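You operate a simulated robot arm through the tools that you are given. There is no shell and no other tool. Be economical: measure what you need, move in short steps, check, and stop when the job is done.

Carry out the task below with a simulated robot arm. There is one attempt and no reset: what you move stays moved.

Task
Put things in order on the top of the luggage stand. At the end: the brown hanging cedar block from the top of the luggage stand stands where the brown jar (marked "SHOE CREAM") stood; the green bottle is on the silver tin (marked "SOAP"); the brown jar stands on top of the white cup; the red box stands where the brown hanging cedar block stood; whatever was shut is shut again. Leave all else as you found it, and nothing knocked over.

It is judged by the outcome, as a careful person would: the job done as asked, and still so three seconds after it is handed in. It fails if anything else is knocked over, pushed out of place, dropped, spilled or broken.

Robot
A 6-joint arm with a two-finger parallel gripper, fixed in place. Base frame: the origin is at the foot of the arm, x ahead of it, y to its left, z up; the work surface is at about z = 0.499. Units: m, degrees, N and s.
With the tool pointing down near the work surface it reaches from about 0.1 to 0.6 m from the base axis. Its first joint turns from -66.0 to 66.0 degrees. Payload 2.9 kg.
Tool frame: the origin (TCP) lies between the finger pads and is the grasp point; the fingertips stand 0.03 m ahead of it; z points along the fingers, y is the line along which they close. The gripper opens to 0.11 m. The fingers are 0.02 m wide and 0.01 m thick; the gripper's body (0.048 by 0.112 m) begins 0.055 m behind the TCP.
Orientation is that of the tool frame in the base frame, as a unit quaternion [w, x, y, z]. With the fingers straight down and closing along the base's y, the tool's x points along the base's -x, its y along +y and its z along -z.

Tools
- The arm moves only by the tool drive_tool. Its argument "steps" is a list of rows, each an object (a shift or turn left out is 0, a gripper value left out holds the last) with "travel": the shift along the base's x, y, z in m, a list of three; "rot": the turn, a rotation vector about the base's x, y, z in degrees, a list of three; "claw": the closure, from 0 (fully open) to 1 (shut). In form: [{"travel": [dx, dy, dz], "rot": [ax, ay, az], "claw": claw}, ...]. A call has 1 to 12 rows; each row is the pose to reach, as a shift and turn from the pose commanded when the call began. A row lasts 0.2 s, in which the tool goes at most 0.05 m and 8.6 degrees; a call with a longer step from one row to the next is refused whole, and so is a gripper value outside its range. Where a pose cannot be reached the arm comes as near as it can. A force on the tool above 40 N (or 10 N above the force at the start of the call, whichever is more), or a blocked arm, ends the call early, and 0.2 s more pass. The fingers move at their own pace (about 0.108 m/s each) and stop on an object; they squeeze with about 38 N. The grip force told is the motor's: it shows also when the fingers shut on nothing. Time passes only in rows, and 0.2 s behind the last, so rows that repeat a pose let the fingers close. The reply holds the time, the measured pose of the TCP, the force on the tool along the base axes, the opening and the grip force, in the units named above and with some noise.
- Cameras (640 x 400 px; columns grow to the right, rows downward): "scene" is fixed at [0.0622, 0.4407, 1.358]; the picture's right is [-0.79, -0.61, 0.00], its down [-0.49, 0.64, -0.59] and it looks along [0.36, -0.47, -0.81] (base axes); focal length 310 px, centre (320, 200). "wrist" rides on the gripper at [0.072, 0.017, -0.103] in the tool frame; the picture's right is [-0.23, 0.97, 0.00], its down [-0.76, -0.18, -0.62] and it looks along [-0.61, -0.14, 0.78] (tool axes); focal length 222 px, centre (320, 200). There is no depth. A picture from a camera that has moved, and an enlarged one, comes with that camera's place and axes in the base frame and with its lens.
- get_image(camera): a new picture of that camera. No time passes.
- close_up(camera, box): a new picture of the part [left, top, right, bottom] of that camera's present view, enlarged. No time passes.
- close_job(): hands the job in; it is judged then, once.

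Go step by step. Nothing tells you positions but the pictures and the camera data: compare them with the known pose of the tool, close in by small moves and look again before you grip or let go. The budget is 120 turns and 76 pictures, counting those below and the enlarged ones. Unless the task says otherwise, let go and move clear before handing in, and close with one line.

The tools are called after "Call:" as a command line: name --argument value ..., lists and objects as JSON in quotes. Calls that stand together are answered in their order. drive_tool: Moves the arm, as the interface text tells. Its arguments: {"type":"object","properties":{"steps":{"type":"array","items":{"type":"object","properties":{"travel":{"type":"array","items":{"type":"number"}},"rot":{"type":"array","items":{"type":"number"}},"claw":{"type":"number"}}}}},"required":["steps"]} The other tools are called the same way: get_image (camera) takes a picture; close_up (camera, box) takes an enlarged picture of a part of a camera's view; close_job () hands the job in.

At the start:

```text
time_s: 0.0
tcp_pos: [0.4432, 0.1161, 0.7409]
orientation: [0.002, 0.0, 1.0, 0.001]
force: [0.6, 0.0, 0.3]
grip_width: 0.11
grip_force: 0.0
```

scene: 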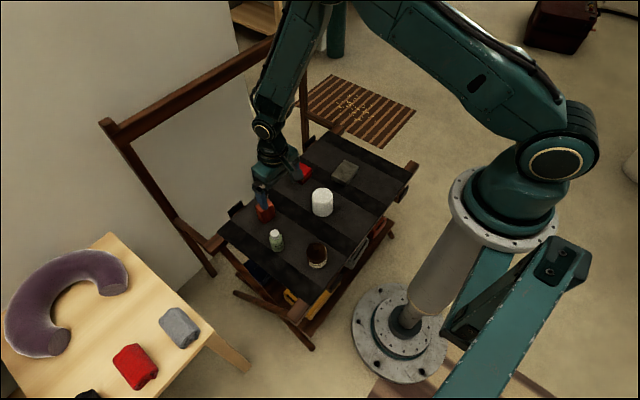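
wrist: 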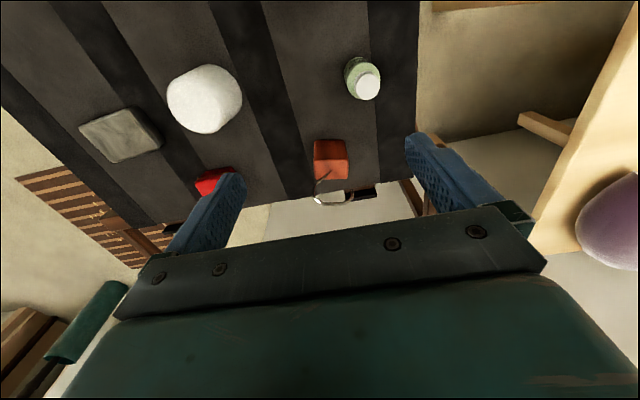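

I see the stand top with a white cup, green bottle, brown jar, silver tin, red box and a reddish-brown block with a hook. I'll enlarge the views to locate them.

Call:
close_up --camera "scene" --box '[210, 120, 430, 320]'

Call:
close_up --camera "wrist" --box '[0, 0, 450, 260]'

```text
2.00 times, centred on (320, 220) of scene
camera zoom: at [0.0622, 0.4407, 1.358], right [-0.79, -0.61, 0.0], down [-0.49, 0.64, -0.59], along [0.36, -0.47, -0.81], focal length 620 px, centre (320, 160)
```

zoom: 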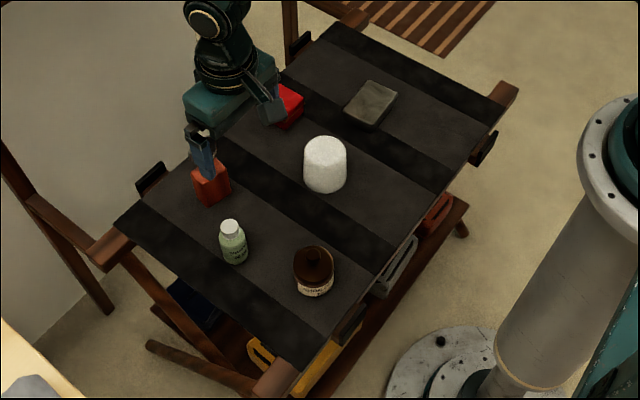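

```text
1.42 times, centred on (225, 130) of wrist
camera zoom: at [0.3704, 0.1324, 0.8436], right [0.23, 0.97, 0.0], down [0.76, -0.18, 0.62], along [0.61, -0.14, -0.78], focal length 316 px, centre (455, 300)
```

zoom: 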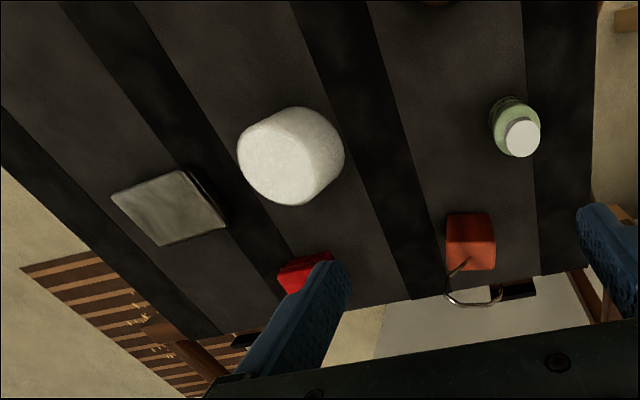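

First a higher, pulled-back viewpoint so the wrist camera sees all the objects.

Call:
drive_tool --steps '[{"travel": [-0.045, 0, 0.0]}, {"travel": [-0.09, 0, 0.01]}, {"travel": [-0.13, -0.02, 0.02]}, {"travel": [-0.17, -0.04, 0.03]}, {"travel": [-0.2, -0.06, 0.04]}, {"travel": [-0.2, -0.06, 0.04]}]'

Call:
get_image --camera "wrist"

Call:
close_up --camera "scene" --box '[220, 140, 380, 240]'

Call:
close_up --camera "scene" --box '[240, 180, 368, 280]'

```text
time_s: 1.4
tcp_pos: [0.2444, 0.0555, 0.7809]
orientation: [0.001, 0.0, 1.0, 0.001]
force: [0.8, -0.3, 0.7]
grip_width: 0.1101
grip_force: 0.0
```

```text
71 pictures are left
camera wrist: at [0.1706, 0.0722, 0.8838], right [0.23, 0.97, 0.0], down [0.76, -0.18, 0.62], along [0.61, -0.14, -0.78], focal length 222 px, centre (320, 200)
```

wrist: 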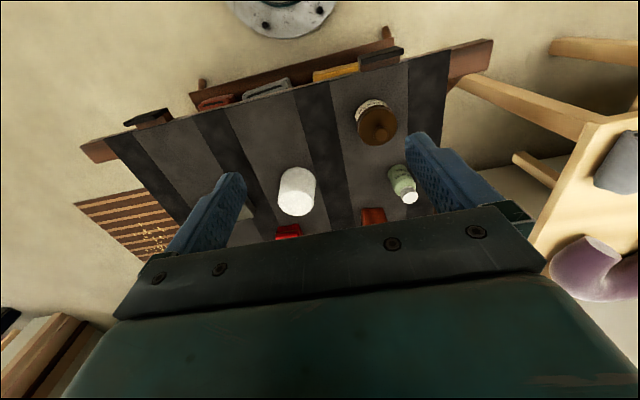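

```text
4.00 times, centred on (300, 190) of scene
camera zoom: at [0.0622, 0.4407, 1.358], right [-0.79, -0.61, 0.0], down [-0.49, 0.64, -0.59], along [0.36, -0.47, -0.81], focal length 1241 px, centre (400, 240)
```

zoom: 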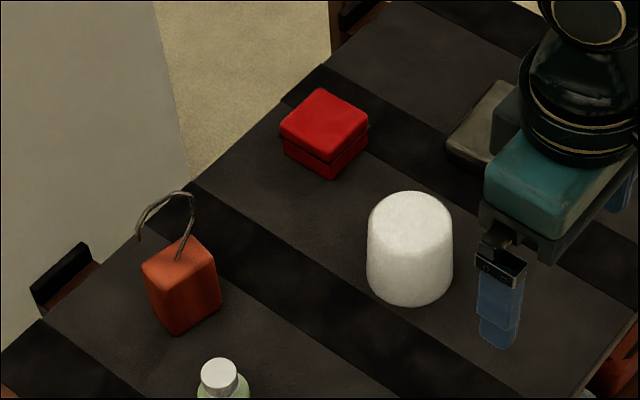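

```text
4.00 times, centred on (304, 230) of scene
camera zoom: at [0.0622, 0.4407, 1.358], right [-0.79, -0.61, 0.0], down [-0.49, 0.64, -0.59], along [0.36, -0.47, -0.81], focal length 1241 px, centre (384, 80)
```

zoom: 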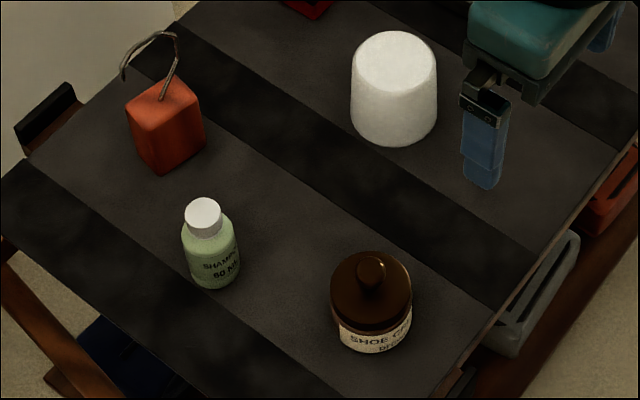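

Objects located roughly: jar (0.316,0.126), cup (0.42,-0.036, 0.08 tall), bottle (0.44,0.167), block (0.547,0.103), red box (0.55,-0.09), tin (0.44,-0.2). I'll hover above the jar first.

Call:
drive_tool --steps '[{"travel": [0.024, 0.024, -0.03]}, {"travel": [0.048, 0.048, -0.06]}, {"travel": [0.072, 0.07, -0.09]}, {"travel": [0.072, 0.07, -0.1]}, {"travel": [0.072, 0.07, -0.1]}]'

Call:
get_image --camera "wrist"

Call:
close_up --camera "scene" --box '[240, 180, 368, 280]'

```text
time_s: 2.6
tcp_pos: [0.3155, 0.1239, 0.6789]
orientation: [0.001, 0.0, 1.0, 0.001]
force: [0.0, 0.2, 0.3]
grip_width: 0.1101
grip_force: 0.0
```

```text
68 pictures are left
camera wrist: at [0.2431, 0.1418, 0.7824], right [0.23, 0.97, 0.0], down [0.76, -0.18, 0.62], along [0.61, -0.14, -0.78], focal length 222 px, centre (320, 200)
```

wrist: 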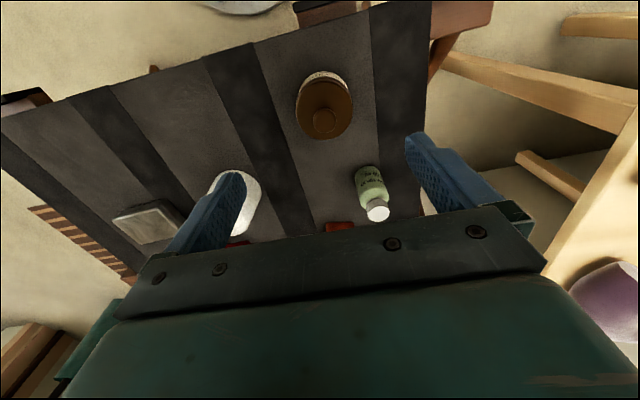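

```text
4.00 times, centred on (304, 230) of scene
camera zoom: at [0.0622, 0.4407, 1.358], right [-0.79, -0.61, 0.0], down [-0.49, 0.64, -0.59], along [0.36, -0.47, -0.81], focal length 1241 px, centre (384, 80)
```

zoom: 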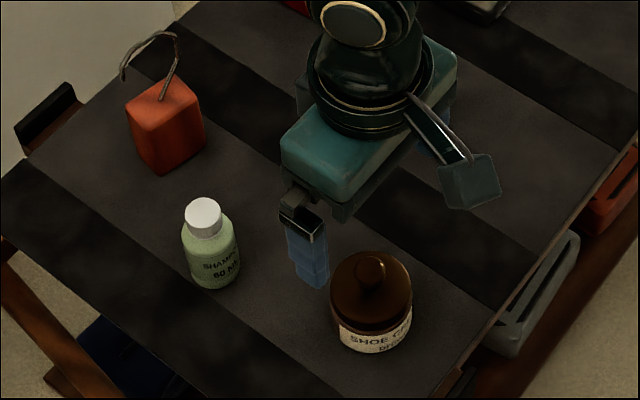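

Jar centre estimated at about (0.311, 0.129). I'll descend partway and check.

Call:
drive_tool --steps '[{"travel": [-0.004, 0.002, -0.04]}, {"travel": [-0.004, 0.002, -0.08]}, {"travel": [-0.004, 0.002, -0.09]}, {"travel": [-0.004, 0.002, -0.09]}]'

Call:
get_image --camera "wrist"

Call:
close_up --camera "scene" --box '[240, 180, 368, 280]'

```text
time_s: 3.6
tcp_pos: [0.3119, 0.1286, 0.5896]
orientation: [0.001, -0.001, 1.0, 0.001]
force: [-0.1, -1.0, -0.4]
grip_width: 0.1099
grip_force: 0.1
```

```text
66 pictures are left
camera wrist: at [0.2381, 0.1451, 0.6921], right [0.23, 0.97, 0.0], down [0.76, -0.18, 0.62], along [0.61, -0.14, -0.78], focal length 222 px, centre (320, 200)
```

wrist: 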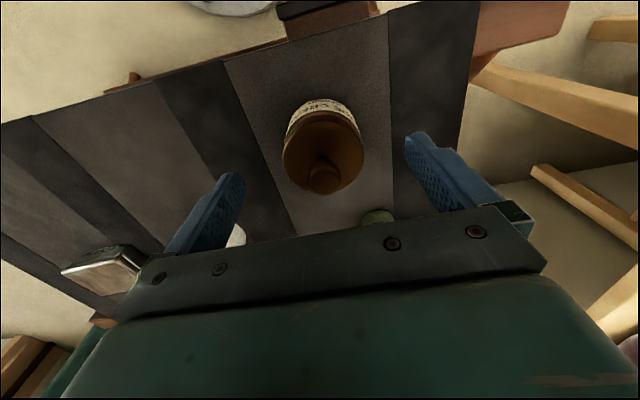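

```text
4.00 times, centred on (304, 230) of scene
camera zoom: at [0.0622, 0.4407, 1.358], right [-0.79, -0.61, 0.0], down [-0.49, 0.64, -0.59], along [0.36, -0.47, -0.81], focal length 1241 px, centre (384, 80)
```

zoom: 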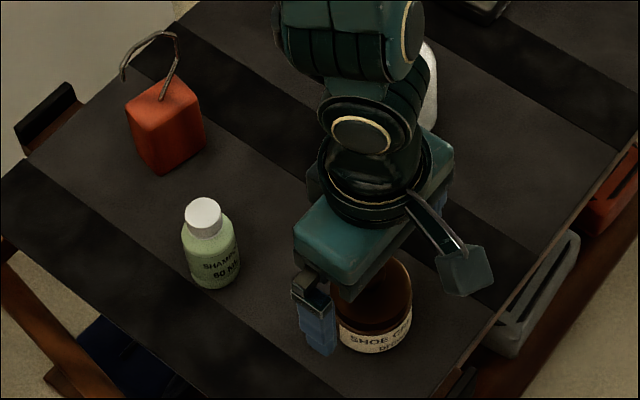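

Well centred over the jar; I'll descend so the fingers surround the body, then grip.

Call:
drive_tool --steps '[{"travel": [0, 0.001, -0.03]}, {"travel": [0, 0.001, -0.05]}, {"travel": [0, 0.001, -0.0565]}, {"travel": [0, 0.001, -0.0565], "claw": 1}, {"travel": [0, 0.001, -0.0565], "claw": 1}, {"travel": [0, 0.001, -0.0565], "claw": 1}]'

Call:
get_image --camera "wrist"

```text
time_s: 5.0
tcp_pos: [0.3108, 0.1295, 0.5327]
orientation: [0.001, 0.0, 1.0, 0.001]
force: [0.2, 1.7, 0.4]
grip_width: 0.0596
grip_force: 38.1
```

```text
64 pictures are left
camera wrist: at [0.2378, 0.1467, 0.6361], right [0.23, 0.97, 0.0], down [0.76, -0.18, 0.62], along [0.61, -0.14, -0.78], focal length 222 px, centre (320, 200)
```

wrist: 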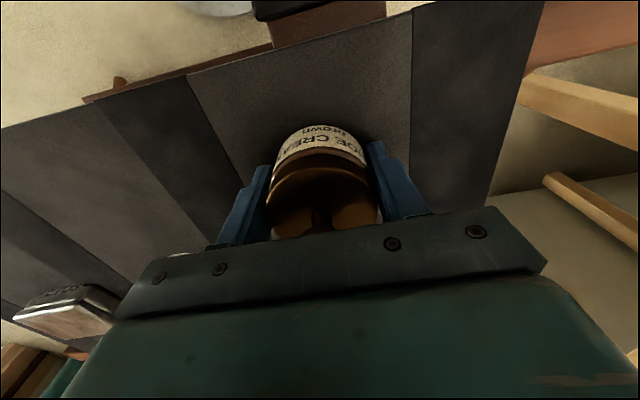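

The jar is gripped (0.0596 m). Small lift to check body and lid move together.

Call:
drive_tool --steps '[{"travel": [0, 0, 0.02]}, {"travel": [0, 0, 0.05]}, {"travel": [0, 0, 0.09]}, {"travel": [0, 0, 0.13]}, {"travel": [0, 0, 0.15]}]'

Call:
get_image --camera "wrist"

Call:
close_up --camera "scene" --box '[240, 160, 400, 260]'

```text
time_s: 6.2
tcp_pos: [0.3113, 0.1277, 0.6819]
orientation: [0.0, 0.0, 1.0, 0.0]
force: [-0.3, -0.5, -0.2]
grip_width: 0.0189
grip_force: 38.6
```

```text
63 pictures are left
camera wrist: at [0.2381, 0.1446, 0.785], right [0.23, 0.97, 0.0], down [0.76, -0.18, 0.62], along [0.61, -0.14, -0.78], focal length 222 px, centre (320, 200)
```

wrist: 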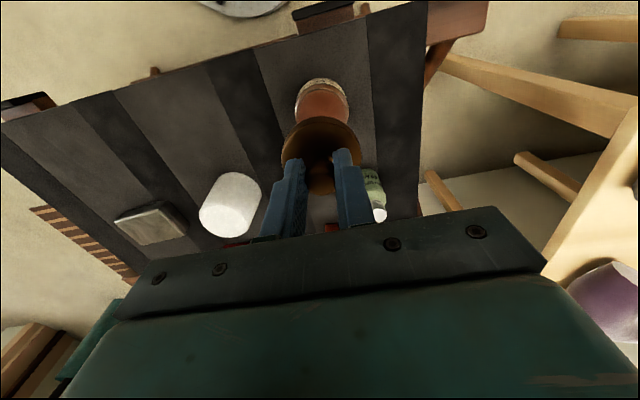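

```text
4.00 times, centred on (320, 210) of scene
camera zoom: at [0.0622, 0.4407, 1.358], right [-0.79, -0.61, 0.0], down [-0.49, 0.64, -0.59], along [0.36, -0.47, -0.81], focal length 1241 px, centre (320, 160)
```

zoom: 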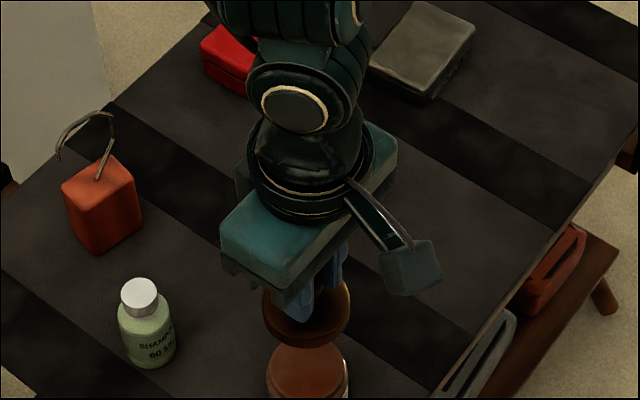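

The lid lifts off: the fingers slipped up to its knob and the jar body stayed put. I'll park the lid on free space near (0.34, 0.02), carry the body to the cup, then put the lid back on.

Call:
drive_tool --steps '[{"travel": [0.01, -0.035, 0], "claw": 1}, {"travel": [0.02, -0.075, 0]}, {"travel": [0.029, -0.109, 0]}, {"travel": [0.029, -0.109, -0.04]}, {"travel": [0.029, -0.109, -0.08]}, {"travel": [0.029, -0.109, -0.1]}, {"travel": [0.029, -0.109, -0.1]}]'

Call:
get_image --camera "wrist"

Call:
close_up --camera "scene" --box '[260, 180, 388, 280]'

```text
time_s: 7.8
tcp_pos: [0.3414, 0.0213, 0.5835]
orientation: [0.001, -0.001, 1.0, 0.0]
force: [1.6, -0.7, -0.9]
grip_width: 0.0185
grip_force: 37.9
```

```text
61 pictures are left
camera wrist: at [0.2688, 0.0379, 0.6866], right [0.23, 0.97, 0.0], down [0.76, -0.18, 0.62], along [0.61, -0.14, -0.78], focal length 222 px, centre (320, 200)
```

wrist: 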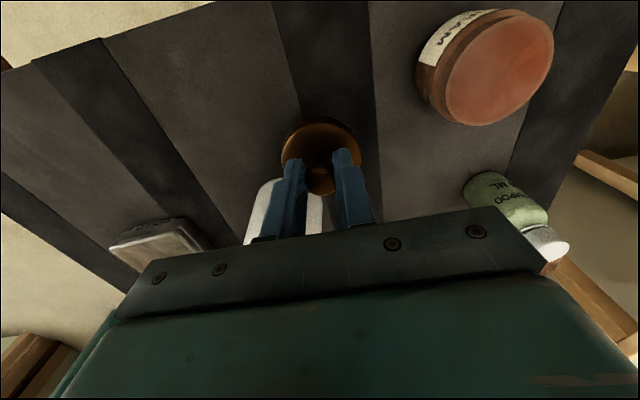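

```text
4.00 times, centred on (324, 230) of scene
camera zoom: at [0.0622, 0.4407, 1.358], right [-0.79, -0.61, 0.0], down [-0.49, 0.64, -0.59], along [0.36, -0.47, -0.81], focal length 1241 px, centre (304, 80)
```

zoom: 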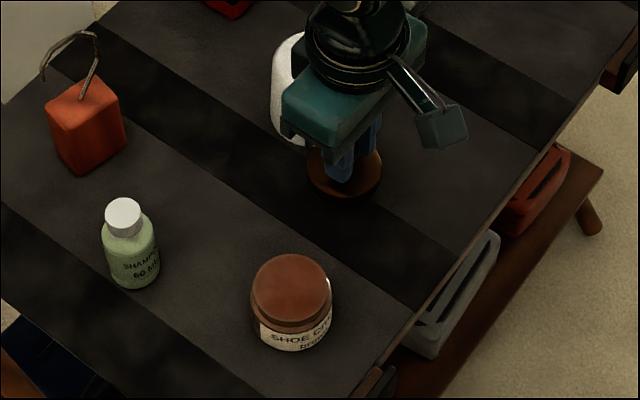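

Lid hangs level. Lowering it gently until it touches the strap.

Call:
drive_tool --steps '[{"travel": [0, 0, -0.006]}, {"travel": [0, 0, -0.011]}, {"travel": [0, 0, -0.016]}, {"travel": [0, 0, -0.02]}, {"travel": [0, 0, -0.024]}, {"travel": [0, 0, -0.028]}, {"travel": [0, 0, -0.032]}, {"travel": [0, 0, -0.036]}]'

Call:
get_image --camera "wrist"

```text
time_s: 9.6
tcp_pos: [0.34, 0.0191, 0.5475]
orientation: [0.002, -0.001, 1.0, 0.0]
force: [0.3, 0.4, -0.4]
grip_width: 0.0195
grip_force: 37.7
```

```text
59 pictures are left
camera wrist: at [0.2678, 0.0362, 0.6511], right [0.23, 0.97, 0.0], down [0.76, -0.18, 0.62], along [0.61, -0.14, -0.78], focal length 222 px, centre (320, 200)
```

wrist: 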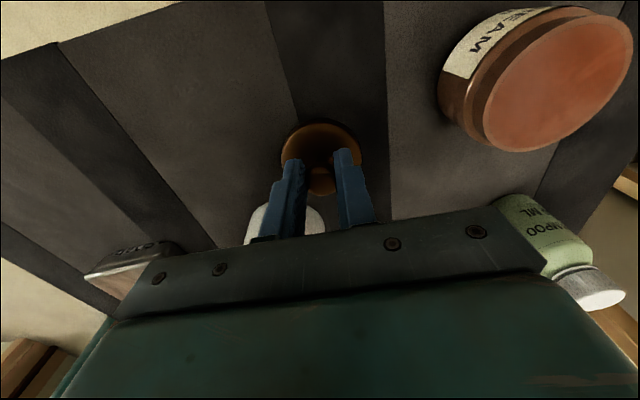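

No contact yet; continuing down in small steps.

Call:
drive_tool --steps '[{"travel": [0, 0, -0.003]}, {"travel": [0, 0, -0.005]}, {"travel": [0, 0, -0.007]}, {"travel": [0, 0, -0.009]}]'

Call:
get_image --camera "wrist"

```text
time_s: 10.6
tcp_pos: [0.3417, 0.0207, 0.5419]
orientation: [-0.001, 0.0, 1.0, 0.002]
force: [-1.7, 0.1, 10.6]
grip_width: 0.0196
grip_force: 37.8
stopped in row 4: the force on the tool passed its limit (the readings are from after the stop); the commanded pose is now the measured one
```

```text
58 pictures are left
camera wrist: at [0.2677, 0.0365, 0.6451], right [0.23, 0.97, 0.0], down [0.76, -0.18, 0.62], along [0.61, -0.14, -0.78], focal length 222 px, centre (320, 200)
```

wrist: 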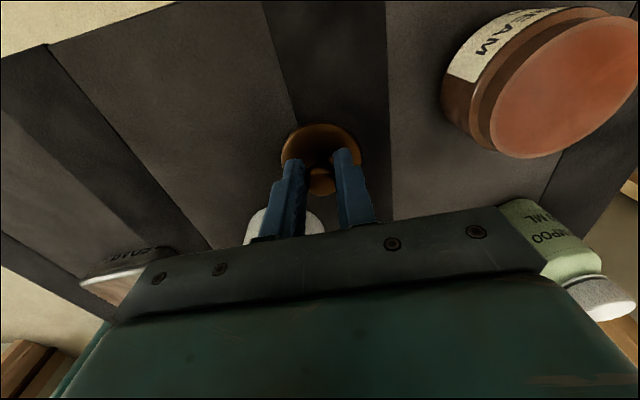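

Contact at TCP z ≈ 0.542. Releasing the lid and rising.

Call:
drive_tool --steps '[{"travel": [0, 0, 0.001], "claw": 0.6}, {"travel": [0, 0, 0.001], "claw": 0.6}, {"travel": [0, 0, 0.001], "claw": 0.6}, {"travel": [0, 0, 0.04]}, {"travel": [0, 0, 0.08]}, {"travel": [0, 0, 0.12]}, {"travel": [-0.015, 0.045, 0.12], "claw": 0}, {"travel": [-0.03, 0.09, 0.12]}, {"travel": [-0.0305, 0.109, 0.11]}, {"travel": [-0.0305, 0.109, 0.09]}, {"travel": [-0.0305, 0.109, 0.09]}]'

Call:
get_image --camera "wrist"

Call:
close_up --camera "scene" --box '[260, 180, 388, 280]'

```text
time_s: 13.0
tcp_pos: [0.313, 0.1294, 0.6286]
orientation: [0.0, 0.0, 1.0, 0.001]
force: [-0.5, 0.4, -0.3]
grip_width: 0.1099
grip_force: 0.1
```

```text
57 pictures are left
camera wrist: at [0.2392, 0.1465, 0.7326], right [0.23, 0.97, 0.0], down [0.76, -0.18, 0.62], along [0.61, -0.14, -0.78], focal length 222 px, centre (320, 200)
```

wrist: 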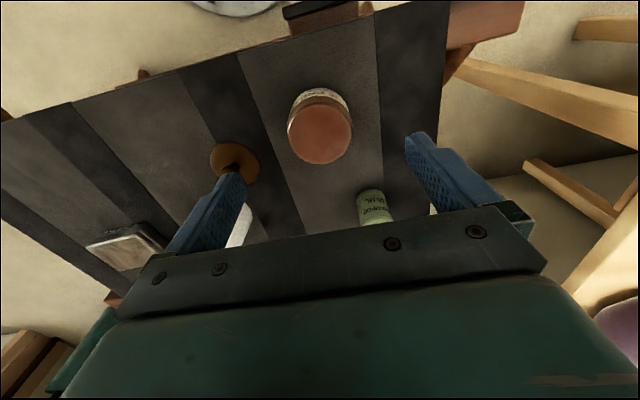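

```text
4.00 times, centred on (324, 230) of scene
camera zoom: at [0.0622, 0.4407, 1.358], right [-0.79, -0.61, 0.0], down [-0.49, 0.64, -0.59], along [0.36, -0.47, -0.81], focal length 1241 px, centre (304, 80)
```

zoom: 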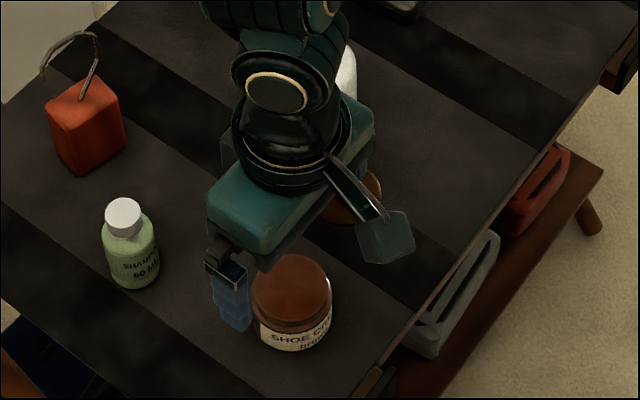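

Jar body is centred between the fingers. Descend and grip the body.

Call:
drive_tool --steps '[{"travel": [0.001, 0, -0.04]}, {"travel": [0.001, 0, -0.08]}, {"travel": [0.001, 0, -0.098]}, {"travel": [0.001, 0, -0.098]}, {"travel": [0.001, 0, -0.098], "claw": 1}, {"travel": [0.001, 0, -0.098], "claw": 1}, {"travel": [0.001, 0, -0.098], "claw": 1}, {"travel": [0.001, 0, -0.098], "claw": 1}]'

Call:
drive_tool --steps '[{"travel": [0, 0, 0.03]}, {"travel": [0, 0, 0.07]}, {"travel": [0, 0, 0.11]}, {"travel": [0, 0, 0.13]}, {"travel": [0, 0, 0.13]}]'

Call:
get_image --camera "wrist"

Call:
close_up --camera "scene" --box '[260, 160, 388, 260]'

```text
time_s: 14.8
tcp_pos: [0.3112, 0.127, 0.532]
orientation: [0.0, 0.0, 1.0, 0.0]
force: [0.3, -1.0, 0.4]
grip_width: 0.0592
grip_force: 37.8
```

```text
time_s: 16.0
tcp_pos: [0.3137, 0.1278, 0.6636]
orientation: [0.0, 0.001, 1.0, 0.001]
force: [-0.1, 0.1, -4.6]
grip_width: 0.0596
grip_force: 37.7
```

```text
55 pictures are left
camera wrist: at [0.2395, 0.1448, 0.7669], right [0.23, 0.97, 0.0], down [0.76, -0.18, 0.62], along [0.61, -0.14, -0.78], focal length 222 px, centre (320, 200)
```

wrist: 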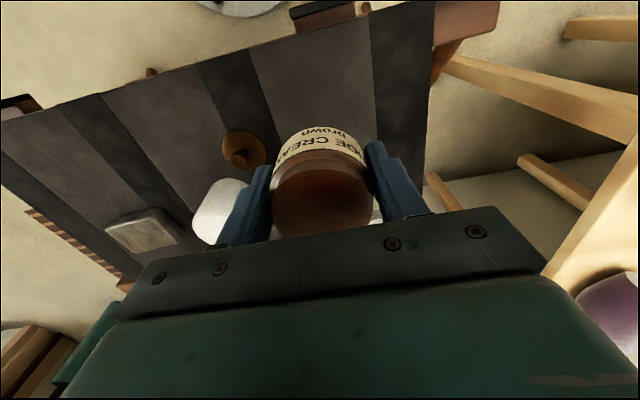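

```text
4.00 times, centred on (324, 210) of scene
camera zoom: at [0.0623, 0.4407, 1.358], right [-0.79, -0.61, 0.0], down [-0.49, 0.64, -0.59], along [0.36, -0.47, -0.81], focal length 1241 px, centre (304, 160)
```

zoom: 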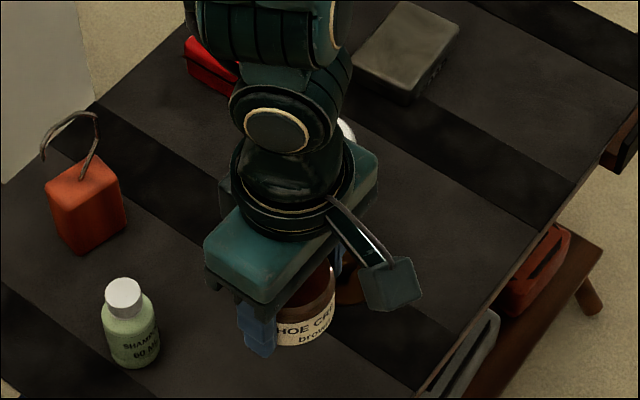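

Jar body lifted level. Moving high over the cup to locate it with the wrist camera.

Call:
drive_tool --steps '[{"travel": [0.0, 0.0, 0.045], "claw": 1}, {"travel": [0.02, -0.03, 0.075]}, {"travel": [0.04, -0.06, 0.1]}, {"travel": [0.06, -0.09, 0.12]}, {"travel": [0.08, -0.13, 0.12]}, {"travel": [0.098, -0.158, 0.12]}, {"travel": [0.098, -0.158, 0.12]}]'

Call:
get_image --camera "wrist"

Call:
close_up --camera "scene" --box '[250, 160, 378, 260]'

```text
time_s: 17.6
tcp_pos: [0.4094, -0.0307, 0.7843]
orientation: [0.0, -0.001, 1.0, 0.001]
force: [-0.2, -1.2, -3.8]
grip_width: 0.0593
grip_force: 38.3
```

```text
53 pictures are left
camera wrist: at [0.3361, -0.0149, 0.8866], right [0.23, 0.97, 0.0], down [0.76, -0.18, 0.62], along [0.61, -0.14, -0.78], focal length 222 px, centre (320, 200)
```

wrist: 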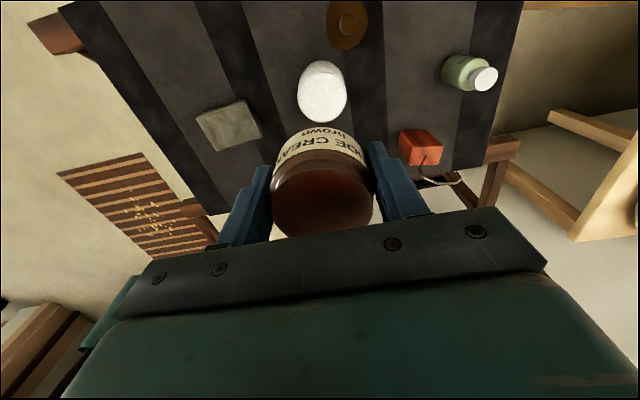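

```text
4.00 times, centred on (314, 210) of scene
camera zoom: at [0.0623, 0.4407, 1.358], right [-0.79, -0.61, 0.0], down [-0.49, 0.64, -0.59], along [0.36, -0.47, -0.81], focal length 1241 px, centre (344, 160)
```

zoom: 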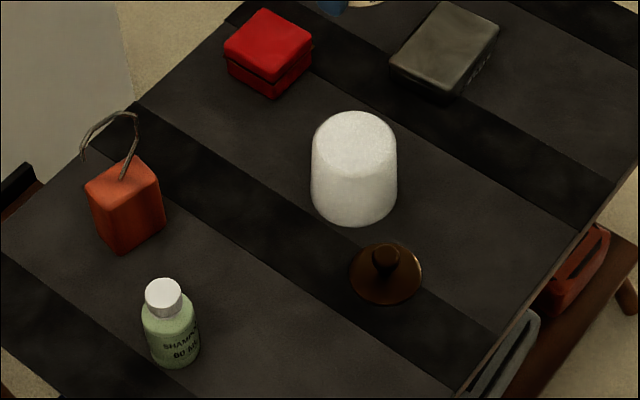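

Call:
close_up --camera "wrist" --box '[180, 0, 380, 130]'

```text
3.08 times, centred on (280, 65) of wrist
camera zoom: at [0.3361, -0.0149, 0.8866], right [0.23, 0.97, 0.0], down [0.76, -0.18, 0.62], along [0.61, -0.14, -0.78], focal length 684 px, centre (443, 615)
```

zoom: 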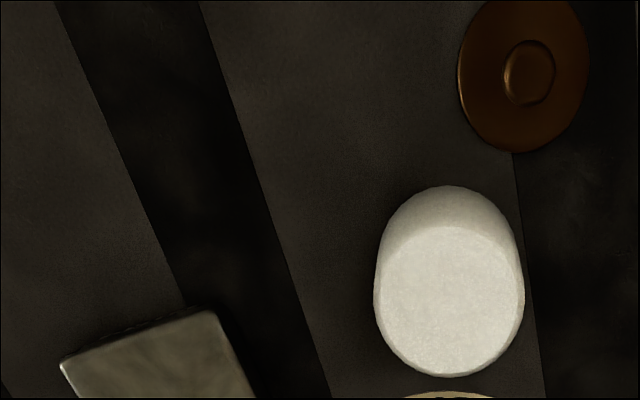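

Cup top centre ≈ (0.4115, -0.0295). Lowering toward it, stopping just above.

Call:
drive_tool --steps '[{"travel": [0.0013, -0.0012, -0.04], "claw": 1}, {"travel": [0.0013, -0.0012, -0.08]}, {"travel": [0.0013, -0.0012, -0.12]}, {"travel": [0.0013, -0.0012, -0.145]}, {"travel": [0.0013, -0.0012, -0.145]}]'

Call:
close_up --camera "wrist" --box '[220, 60, 420, 190]'

Call:
close_up --camera "scene" --box '[260, 160, 388, 260]'

```text
time_s: 18.8
tcp_pos: [0.4106, -0.033, 0.6364]
orientation: [0.001, -0.001, 1.0, 0.002]
force: [-0.2, 1.4, -4.6]
grip_width: 0.0593
grip_force: 37.8
```

```text
3.08 times, centred on (320, 125) of wrist
camera zoom: at [0.3369, -0.0155, 0.7404], right [0.23, 0.97, 0.0], down [0.76, -0.18, 0.62], along [0.61, -0.14, -0.78], focal length 684 px, centre (320, 431)
```

zoom: 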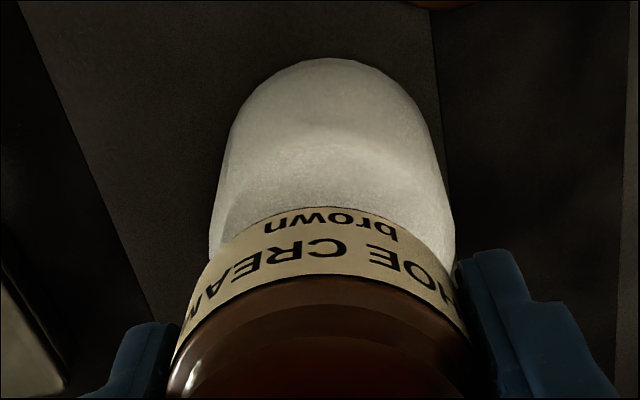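

```text
4.00 times, centred on (324, 210) of scene
camera zoom: at [0.0623, 0.4407, 1.358], right [-0.79, -0.61, 0.0], down [-0.49, 0.64, -0.59], along [0.36, -0.47, -0.81], focal length 1241 px, centre (304, 160)
```

zoom: 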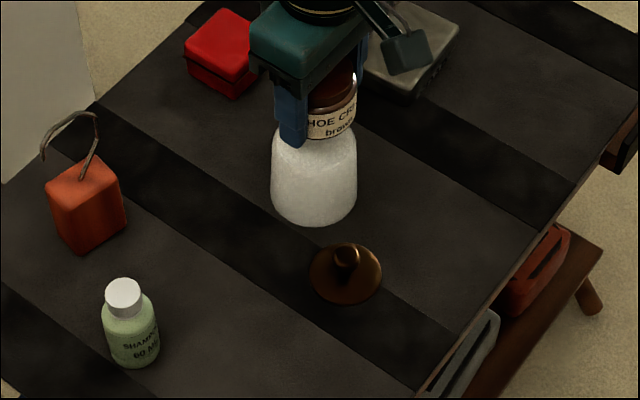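

Jar and cup are aligned to within about 2 mm. Nudging by 1 mm and lowering in small steps until contact.

Call:
drive_tool --steps '[{"travel": [0.0005, 0.001, -0.008], "claw": 1}, {"travel": [0.0005, 0.001, -0.014]}, {"travel": [0.0005, 0.001, -0.017]}, {"travel": [0.0005, 0.001, -0.02]}, {"travel": [0.0005, 0.001, -0.022]}, {"travel": [0.0005, 0.001, -0.024]}, {"travel": [0.0005, 0.001, -0.026]}, {"travel": [0.0005, 0.001, -0.028]}]'

Call:
close_up --camera "wrist" --box '[220, 60, 420, 190]'

Call:
close_up --camera "scene" --box '[288, 160, 352, 220]'

```text
time_s: 20.6
tcp_pos: [0.4112, -0.0302, 0.6101]
orientation: [0.0, 0.0, 1.0, 0.001]
force: [-0.4, 0.3, -4.7]
grip_width: 0.0593
grip_force: 37.9
```

```text
3.08 times, centred on (320, 125) of wrist
camera zoom: at [0.3382, -0.0128, 0.7131], right [0.23, 0.97, 0.0], down [0.76, -0.18, 0.62], along [0.61, -0.14, -0.78], focal length 684 px, centre (320, 431)
```

zoom: 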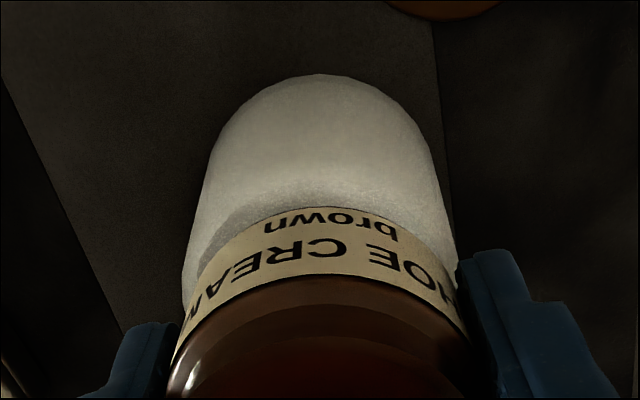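

```text
6.67 times, centred on (320, 190) of scene
camera zoom: at [0.0623, 0.4407, 1.358], right [-0.79, -0.61, 0.0], down [-0.49, 0.64, -0.59], along [0.36, -0.47, -0.81], focal length 2068 px, centre (320, 267)
```

zoom: 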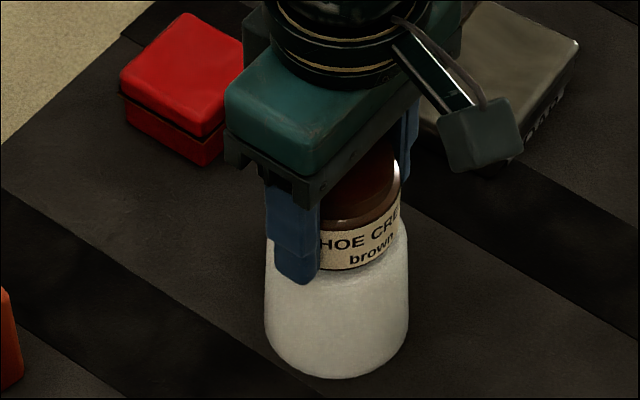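

Jar seems ~3 mm far in x; correcting and continuing down to contact.

Call:
drive_tool --steps '[{"travel": [-0.0015, -0.0005, 0]}, {"travel": [-0.0025, -0.0005, 0]}, {"travel": [-0.0025, -0.0005, -0.002]}, {"travel": [-0.0025, -0.0005, -0.004]}, {"travel": [-0.0025, -0.0005, -0.006]}, {"travel": [-0.0025, -0.0005, -0.008]}, {"travel": [-0.0025, -0.0005, -0.01]}]'

Call:
close_up --camera "wrist" --box '[220, 60, 420, 190]'

Call:
close_up --camera "scene" --box '[288, 160, 352, 220]'

```text
time_s: 22.2
tcp_pos: [0.4089, -0.0308, 0.6004]
orientation: [0.0, 0.0, 1.0, 0.0]
force: [-4.0, -0.2, 8.9]
grip_width: 0.0591
grip_force: 38.1
```

```text
3.08 times, centred on (320, 125) of wrist
camera zoom: at [0.3356, -0.0128, 0.7048], right [0.23, 0.97, 0.0], down [0.76, -0.18, 0.62], along [0.61, -0.14, -0.78], focal length 684 px, centre (320, 431)
```

zoom: 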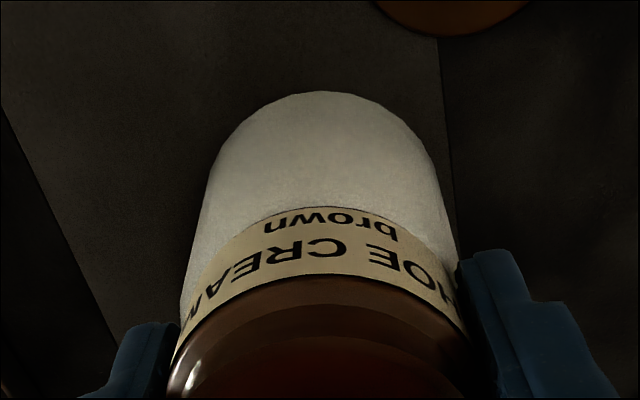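

```text
6.67 times, centred on (320, 190) of scene
camera zoom: at [0.062, 0.4407, 1.358], right [-0.79, -0.61, 0.0], down [-0.49, 0.64, -0.59], along [0.36, -0.47, -0.81], focal length 2068 px, centre (320, 267)
```

zoom: 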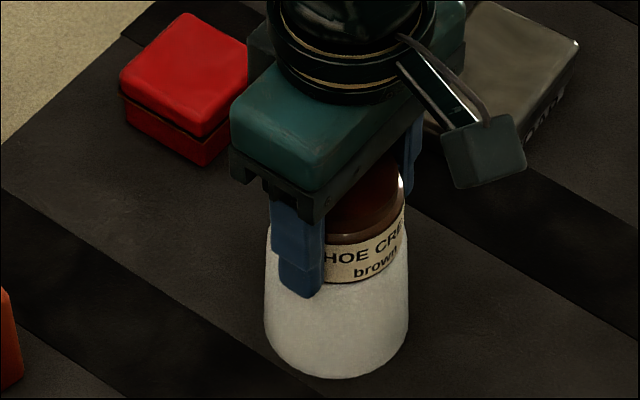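

Contact made. Relieving the push slightly, releasing, and rising to check.

Call:
drive_tool --steps '[{"travel": [0, 0, 0.001], "claw": 1}, {"travel": [0, 0, 0.001], "claw": 0.2}, {"travel": [0, 0, 0.001], "claw": 0.2}, {"travel": [0, 0, 0.001], "claw": 0.2}, {"travel": [0, 0, 0.03]}, {"travel": [0, 0, 0.07]}, {"travel": [0, 0, 0.11]}, {"travel": [-0.03, 0.02, 0.13]}, {"travel": [-0.06, 0.04, 0.13]}]'

Call:
get_image --camera "wrist"

Call:
close_up --camera "scene" --box '[256, 150, 384, 250]'

```text
time_s: 24.2
tcp_pos: [0.3499, 0.01, 0.731]
orientation: [-0.001, -0.001, 1.0, 0.001]
force: [0.7, 0.5, 0.3]
grip_width: 0.0881
grip_force: 0.1
```

```text
44 pictures are left
camera wrist: at [0.2766, 0.0276, 0.8337], right [0.23, 0.97, 0.0], down [0.76, -0.18, 0.62], along [0.61, -0.14, -0.78], focal length 222 px, centre (320, 200)
```

wrist: 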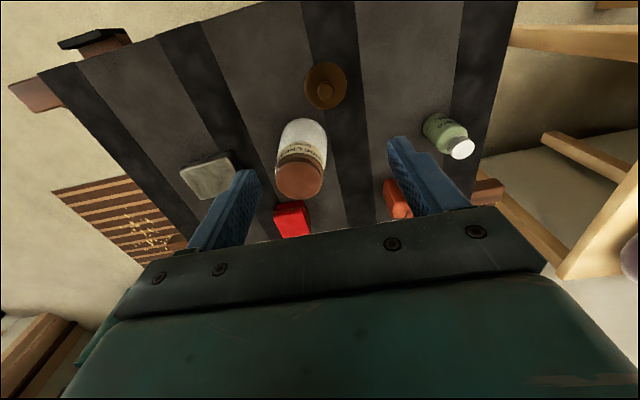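

```text
4.00 times, centred on (320, 200) of scene
camera zoom: at [0.0622, 0.4407, 1.358], right [-0.79, -0.61, 0.0], down [-0.49, 0.64, -0.59], along [0.36, -0.47, -0.81], focal length 1241 px, centre (320, 200)
```

zoom: 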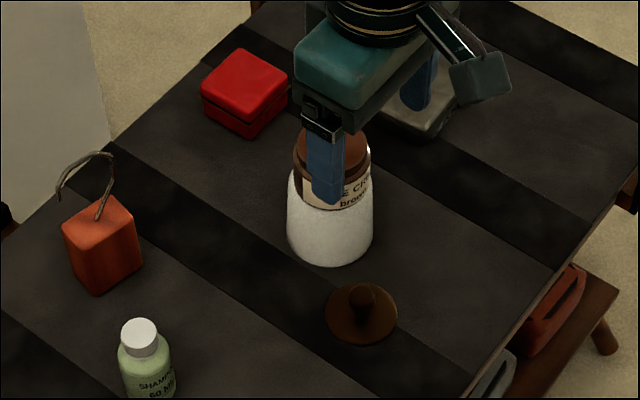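

Jar stands on the cup. Now fetch the lid by its knob.

Call:
drive_tool --steps '[{"travel": [-0.0078, 0.0097, -0.04], "claw": 0.6}, {"travel": [-0.0078, 0.0097, -0.09]}, {"travel": [-0.0078, 0.0097, -0.13]}, {"travel": [-0.0078, 0.0097, -0.165]}, {"travel": [-0.0078, 0.0097, -0.18]}, {"travel": [-0.0078, 0.0097, -0.1885]}, {"travel": [-0.0078, 0.0097, -0.1885]}]'

Call:
get_image --camera "wrist"

```text
time_s: 25.8
tcp_pos: [0.3425, 0.0207, 0.5402]
orientation: [0.0, 0.0, 1.0, 0.001]
force: [-0.5, -0.4, 0.1]
grip_width: 0.044
grip_force: 0.0
```

```text
42 pictures are left
camera wrist: at [0.2681, 0.0374, 0.644], right [0.23, 0.97, 0.0], down [0.76, -0.18, 0.62], along [0.61, -0.14, -0.78], focal length 222 px, centre (320, 200)
```

wrist: 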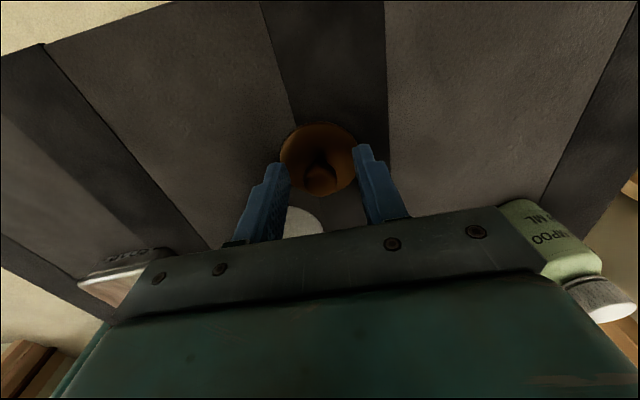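

Call:
drive_tool --steps '[{"travel": [0, 0, 0], "claw": 1}, {"travel": [0, 0, 0], "claw": 1}, {"travel": [0, 0, 0], "claw": 1}, {"travel": [0, 0, 0.03]}, {"travel": [0, 0, 0.07]}, {"travel": [0, 0, 0.11]}, {"travel": [0.0, 0, 0.16]}, {"travel": [0.025, -0.02, 0.18]}, {"travel": [0.05, -0.04, 0.18]}, {"travel": [0.0665, -0.0497, 0.18]}, {"travel": [0.0665, -0.0497, 0.18]}]'

Call:
close_up --camera "wrist" --box '[220, 60, 420, 190]'

Call:
close_up --camera "scene" --box '[288, 160, 352, 220]'

```text
time_s: 28.2
tcp_pos: [0.4079, -0.0315, 0.7205]
orientation: [0.0, 0.001, 1.0, 0.0]
force: [0.4, -0.3, 0.0]
grip_width: 0.0194
grip_force: 38.1
```

```text
3.08 times, centred on (320, 125) of wrist
camera zoom: at [0.3347, -0.0137, 0.8241], right [0.23, 0.97, 0.0], down [0.76, -0.18, 0.62], along [0.61, -0.14, -0.78], focal length 684 px, centre (320, 431)
```

zoom: 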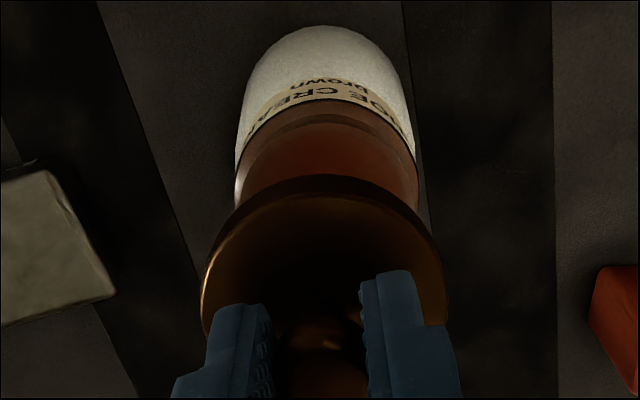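

```text
6.67 times, centred on (320, 190) of scene
camera zoom: at [0.0622, 0.4407, 1.358], right [-0.79, -0.61, 0.0], down [-0.49, 0.64, -0.59], along [0.36, -0.47, -0.81], focal length 2068 px, centre (320, 267)
```

zoom: 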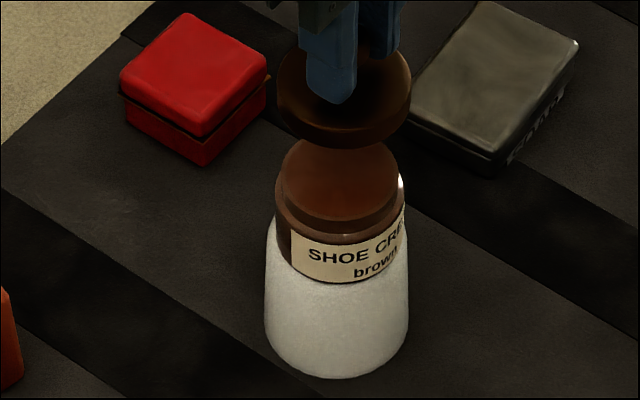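

Lid and jar line up. Lowering to just above, then slowly to contact.

Call:
drive_tool --steps '[{"travel": [0.0003, 0, -0.03], "claw": 1}, {"travel": [0.0003, 0, -0.05]}, {"travel": [0.0003, 0, -0.054]}, {"travel": [0.0003, 0, -0.058]}, {"travel": [0.0003, 0, -0.061]}, {"travel": [0.0003, 0, -0.064]}, {"travel": [0.0003, 0, -0.067]}, {"travel": [0.0003, 0, -0.07]}, {"travel": [0.0003, 0, -0.073]}]'

Call:
close_up --camera "wrist" --box '[220, 60, 420, 190]'

Call:
close_up --camera "scene" --box '[288, 160, 352, 220]'

```text
time_s: 29.8
tcp_pos: [0.4092, -0.0295, 0.6586]
orientation: [0.001, -0.001, 1.0, 0.001]
force: [-3.3, 0.2, 10.0]
grip_width: 0.0198
grip_force: 37.8
stopped in row 7: the force on the tool passed its limit (the readings are from after the stop); the commanded pose is now the measured one
```

```text
3.08 times, centred on (320, 125) of wrist
camera zoom: at [0.3356, -0.013, 0.7624], right [0.23, 0.97, 0.0], down [0.76, -0.18, 0.62], along [0.61, -0.14, -0.78], focal length 684 px, centre (320, 431)
```

zoom: 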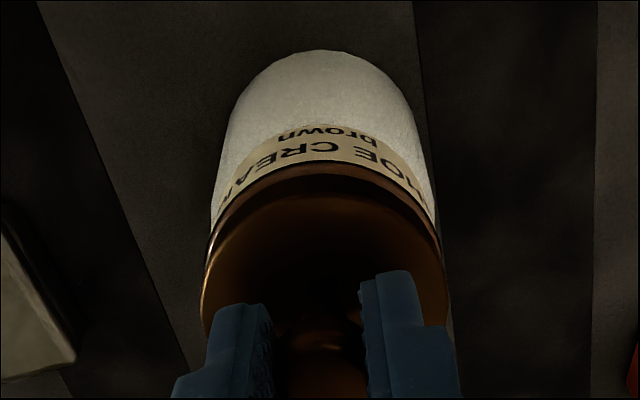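

```text
6.67 times, centred on (320, 190) of scene
camera zoom: at [0.062, 0.4407, 1.358], right [-0.79, -0.61, 0.0], down [-0.49, 0.64, -0.59], along [0.36, -0.47, -0.81], focal length 2068 px, centre (320, 267)
```

zoom: 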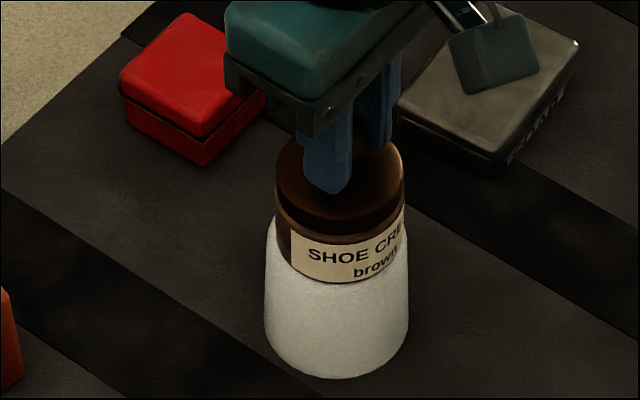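

Contact at z 0.659 with lid aligned. Releasing the knob and rising to check it is seated.

Call:
drive_tool --steps '[{"travel": [0, 0, 0.0], "claw": 0.6}, {"travel": [0, 0, 0.0], "claw": 0.6}, {"travel": [0, 0, 0.0], "claw": 0.6}, {"travel": [0, 0, 0.03]}, {"travel": [0, 0, 0.06]}, {"travel": [-0.045, 0, 0.07]}, {"travel": [-0.09, 0.0, 0.07]}, {"travel": [-0.13, 0.0, 0.07]}, {"travel": [-0.13, 0.0, 0.07]}]'

Call:
close_up --camera "wrist" --box '[240, 100, 400, 220]'

Call:
close_up --camera "scene" --box '[288, 160, 352, 220]'

```text
time_s: 31.8
tcp_pos: [0.2783, -0.0292, 0.7285]
orientation: [0.001, -0.001, 1.0, 0.0]
force: [-0.6, -0.1, 0.2]
grip_width: 0.0441
grip_force: 0.0
```

```text
3.33 times, centred on (320, 160) of wrist
camera zoom: at [0.2048, -0.0124, 0.8307], right [0.23, 0.97, 0.0], down [0.76, -0.18, 0.62], along [0.61, -0.14, -0.78], focal length 740 px, centre (320, 333)
```

zoom: 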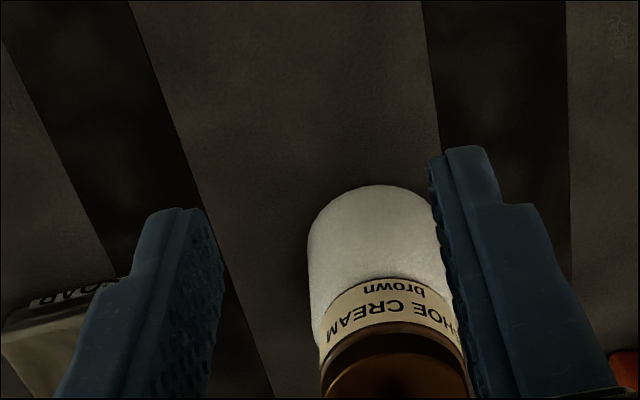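

```text
6.67 times, centred on (320, 190) of scene
camera zoom: at [0.0622, 0.4407, 1.358], right [-0.79, -0.61, 0.0], down [-0.49, 0.64, -0.59], along [0.36, -0.47, -0.81], focal length 2068 px, centre (320, 267)
```

zoom: 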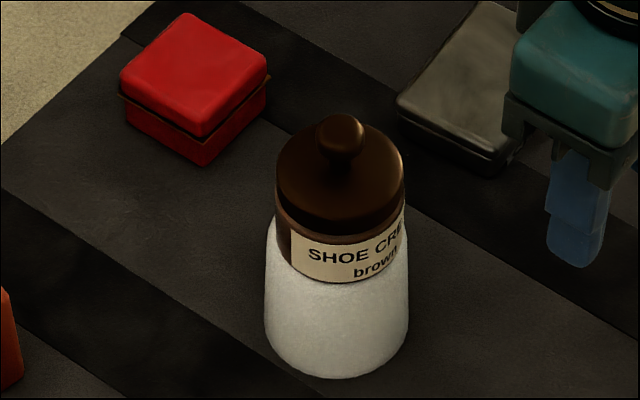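

Lid sits flush on the jar as before. Next the cedar block: moving to view it from above.

Call:
drive_tool --steps '[{"travel": [0.0, 0.045, 0.0], "claw": 0}, {"travel": [0.0, 0.09, 0.0]}, {"travel": [0.02, 0.13, 0.0]}, {"travel": [0.06, 0.139, 0.0]}, {"travel": [0.105, 0.139, 0.0]}, {"travel": [0.15, 0.139, 0.0]}, {"travel": [0.195, 0.139, 0.0]}, {"travel": [0.222, 0.139, 0.0]}, {"travel": [0.222, 0.139, 0.0]}]'

Call:
get_image --camera "wrist"

```text
time_s: 33.8
tcp_pos: [0.5016, 0.1094, 0.7274]
orientation: [0.0, 0.0, 1.0, 0.001]
force: [0.4, 0.7, -0.2]
grip_width: 0.1098
grip_force: 0.1
```

```text
35 pictures are left
camera wrist: at [0.4282, 0.1257, 0.8307], right [0.23, 0.97, 0.0], down [0.76, -0.18, 0.62], along [0.61, -0.14, -0.78], focal length 222 px, centre (320, 200)
```

wrist: 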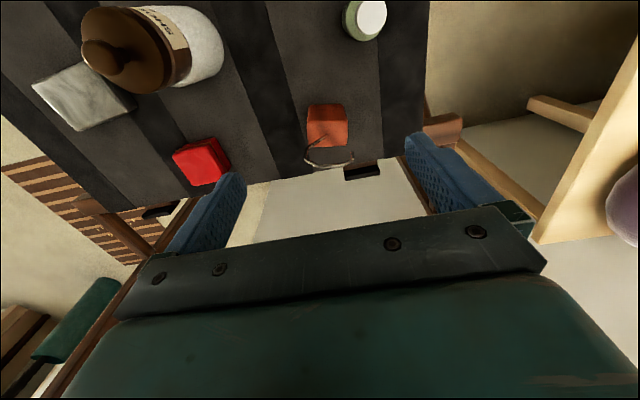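

Call:
close_up --camera "wrist" --box '[270, 80, 380, 190]'

Call:
close_up --camera "scene" --box '[230, 170, 310, 220]'

```text
3.64 times, centred on (325, 135) of wrist
camera zoom: at [0.4282, 0.1257, 0.8307], right [0.23, 0.97, 0.0], down [0.76, -0.18, 0.62], along [0.61, -0.14, -0.78], focal length 808 px, centre (302, 436)
```

zoom: 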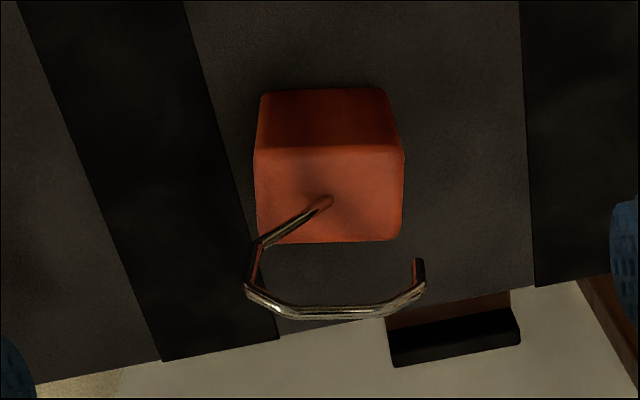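

```text
8.00 times, centred on (270, 195) of scene
camera zoom: at [0.0622, 0.4407, 1.358], right [-0.79, -0.61, 0.0], down [-0.49, 0.64, -0.59], along [0.36, -0.47, -0.81], focal length 2481 px, centre (720, 240)
```

zoom: 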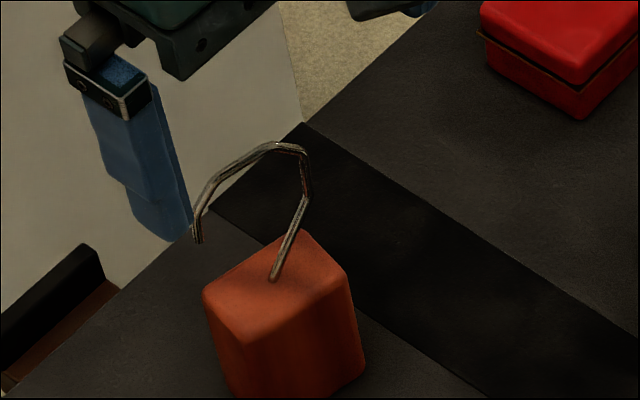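

The block's hook rises to ~z 0.63, so it will need a tilted grasp with the gripper's palm behind it. That's easier with the bottle out of the way, so bottle first: hover over it.

Call:
drive_tool --steps '[{"travel": [-0.03, 0.03, 0.0], "claw": 0}, {"travel": [-0.06, 0.055, -0.02]}, {"travel": [-0.067, 0.062, -0.06]}, {"travel": [-0.067, 0.062, -0.08]}, {"travel": [-0.067, 0.062, -0.08]}]'

Call:
get_image --camera "wrist"

```text
time_s: 35.0
tcp_pos: [0.4348, 0.1704, 0.6489]
orientation: [0.001, 0.0, 1.0, 0.001]
force: [-0.3, 0.2, -0.5]
grip_width: 0.1101
grip_force: 0.0
```

```text
32 pictures are left
camera wrist: at [0.3615, 0.1873, 0.7506], right [0.23, 0.97, 0.0], down [0.76, -0.18, 0.62], along [0.61, -0.14, -0.78], focal length 222 px, centre (320, 200)
```

wrist: 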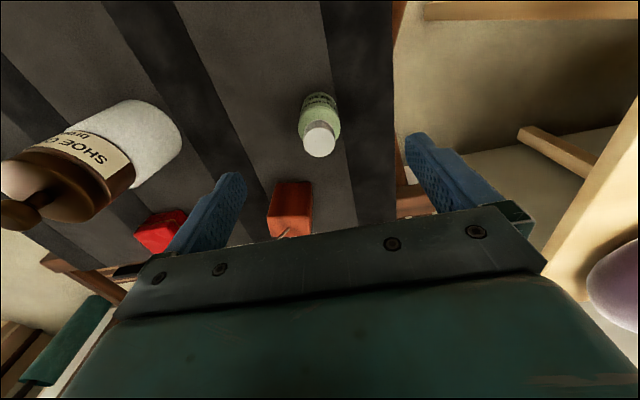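

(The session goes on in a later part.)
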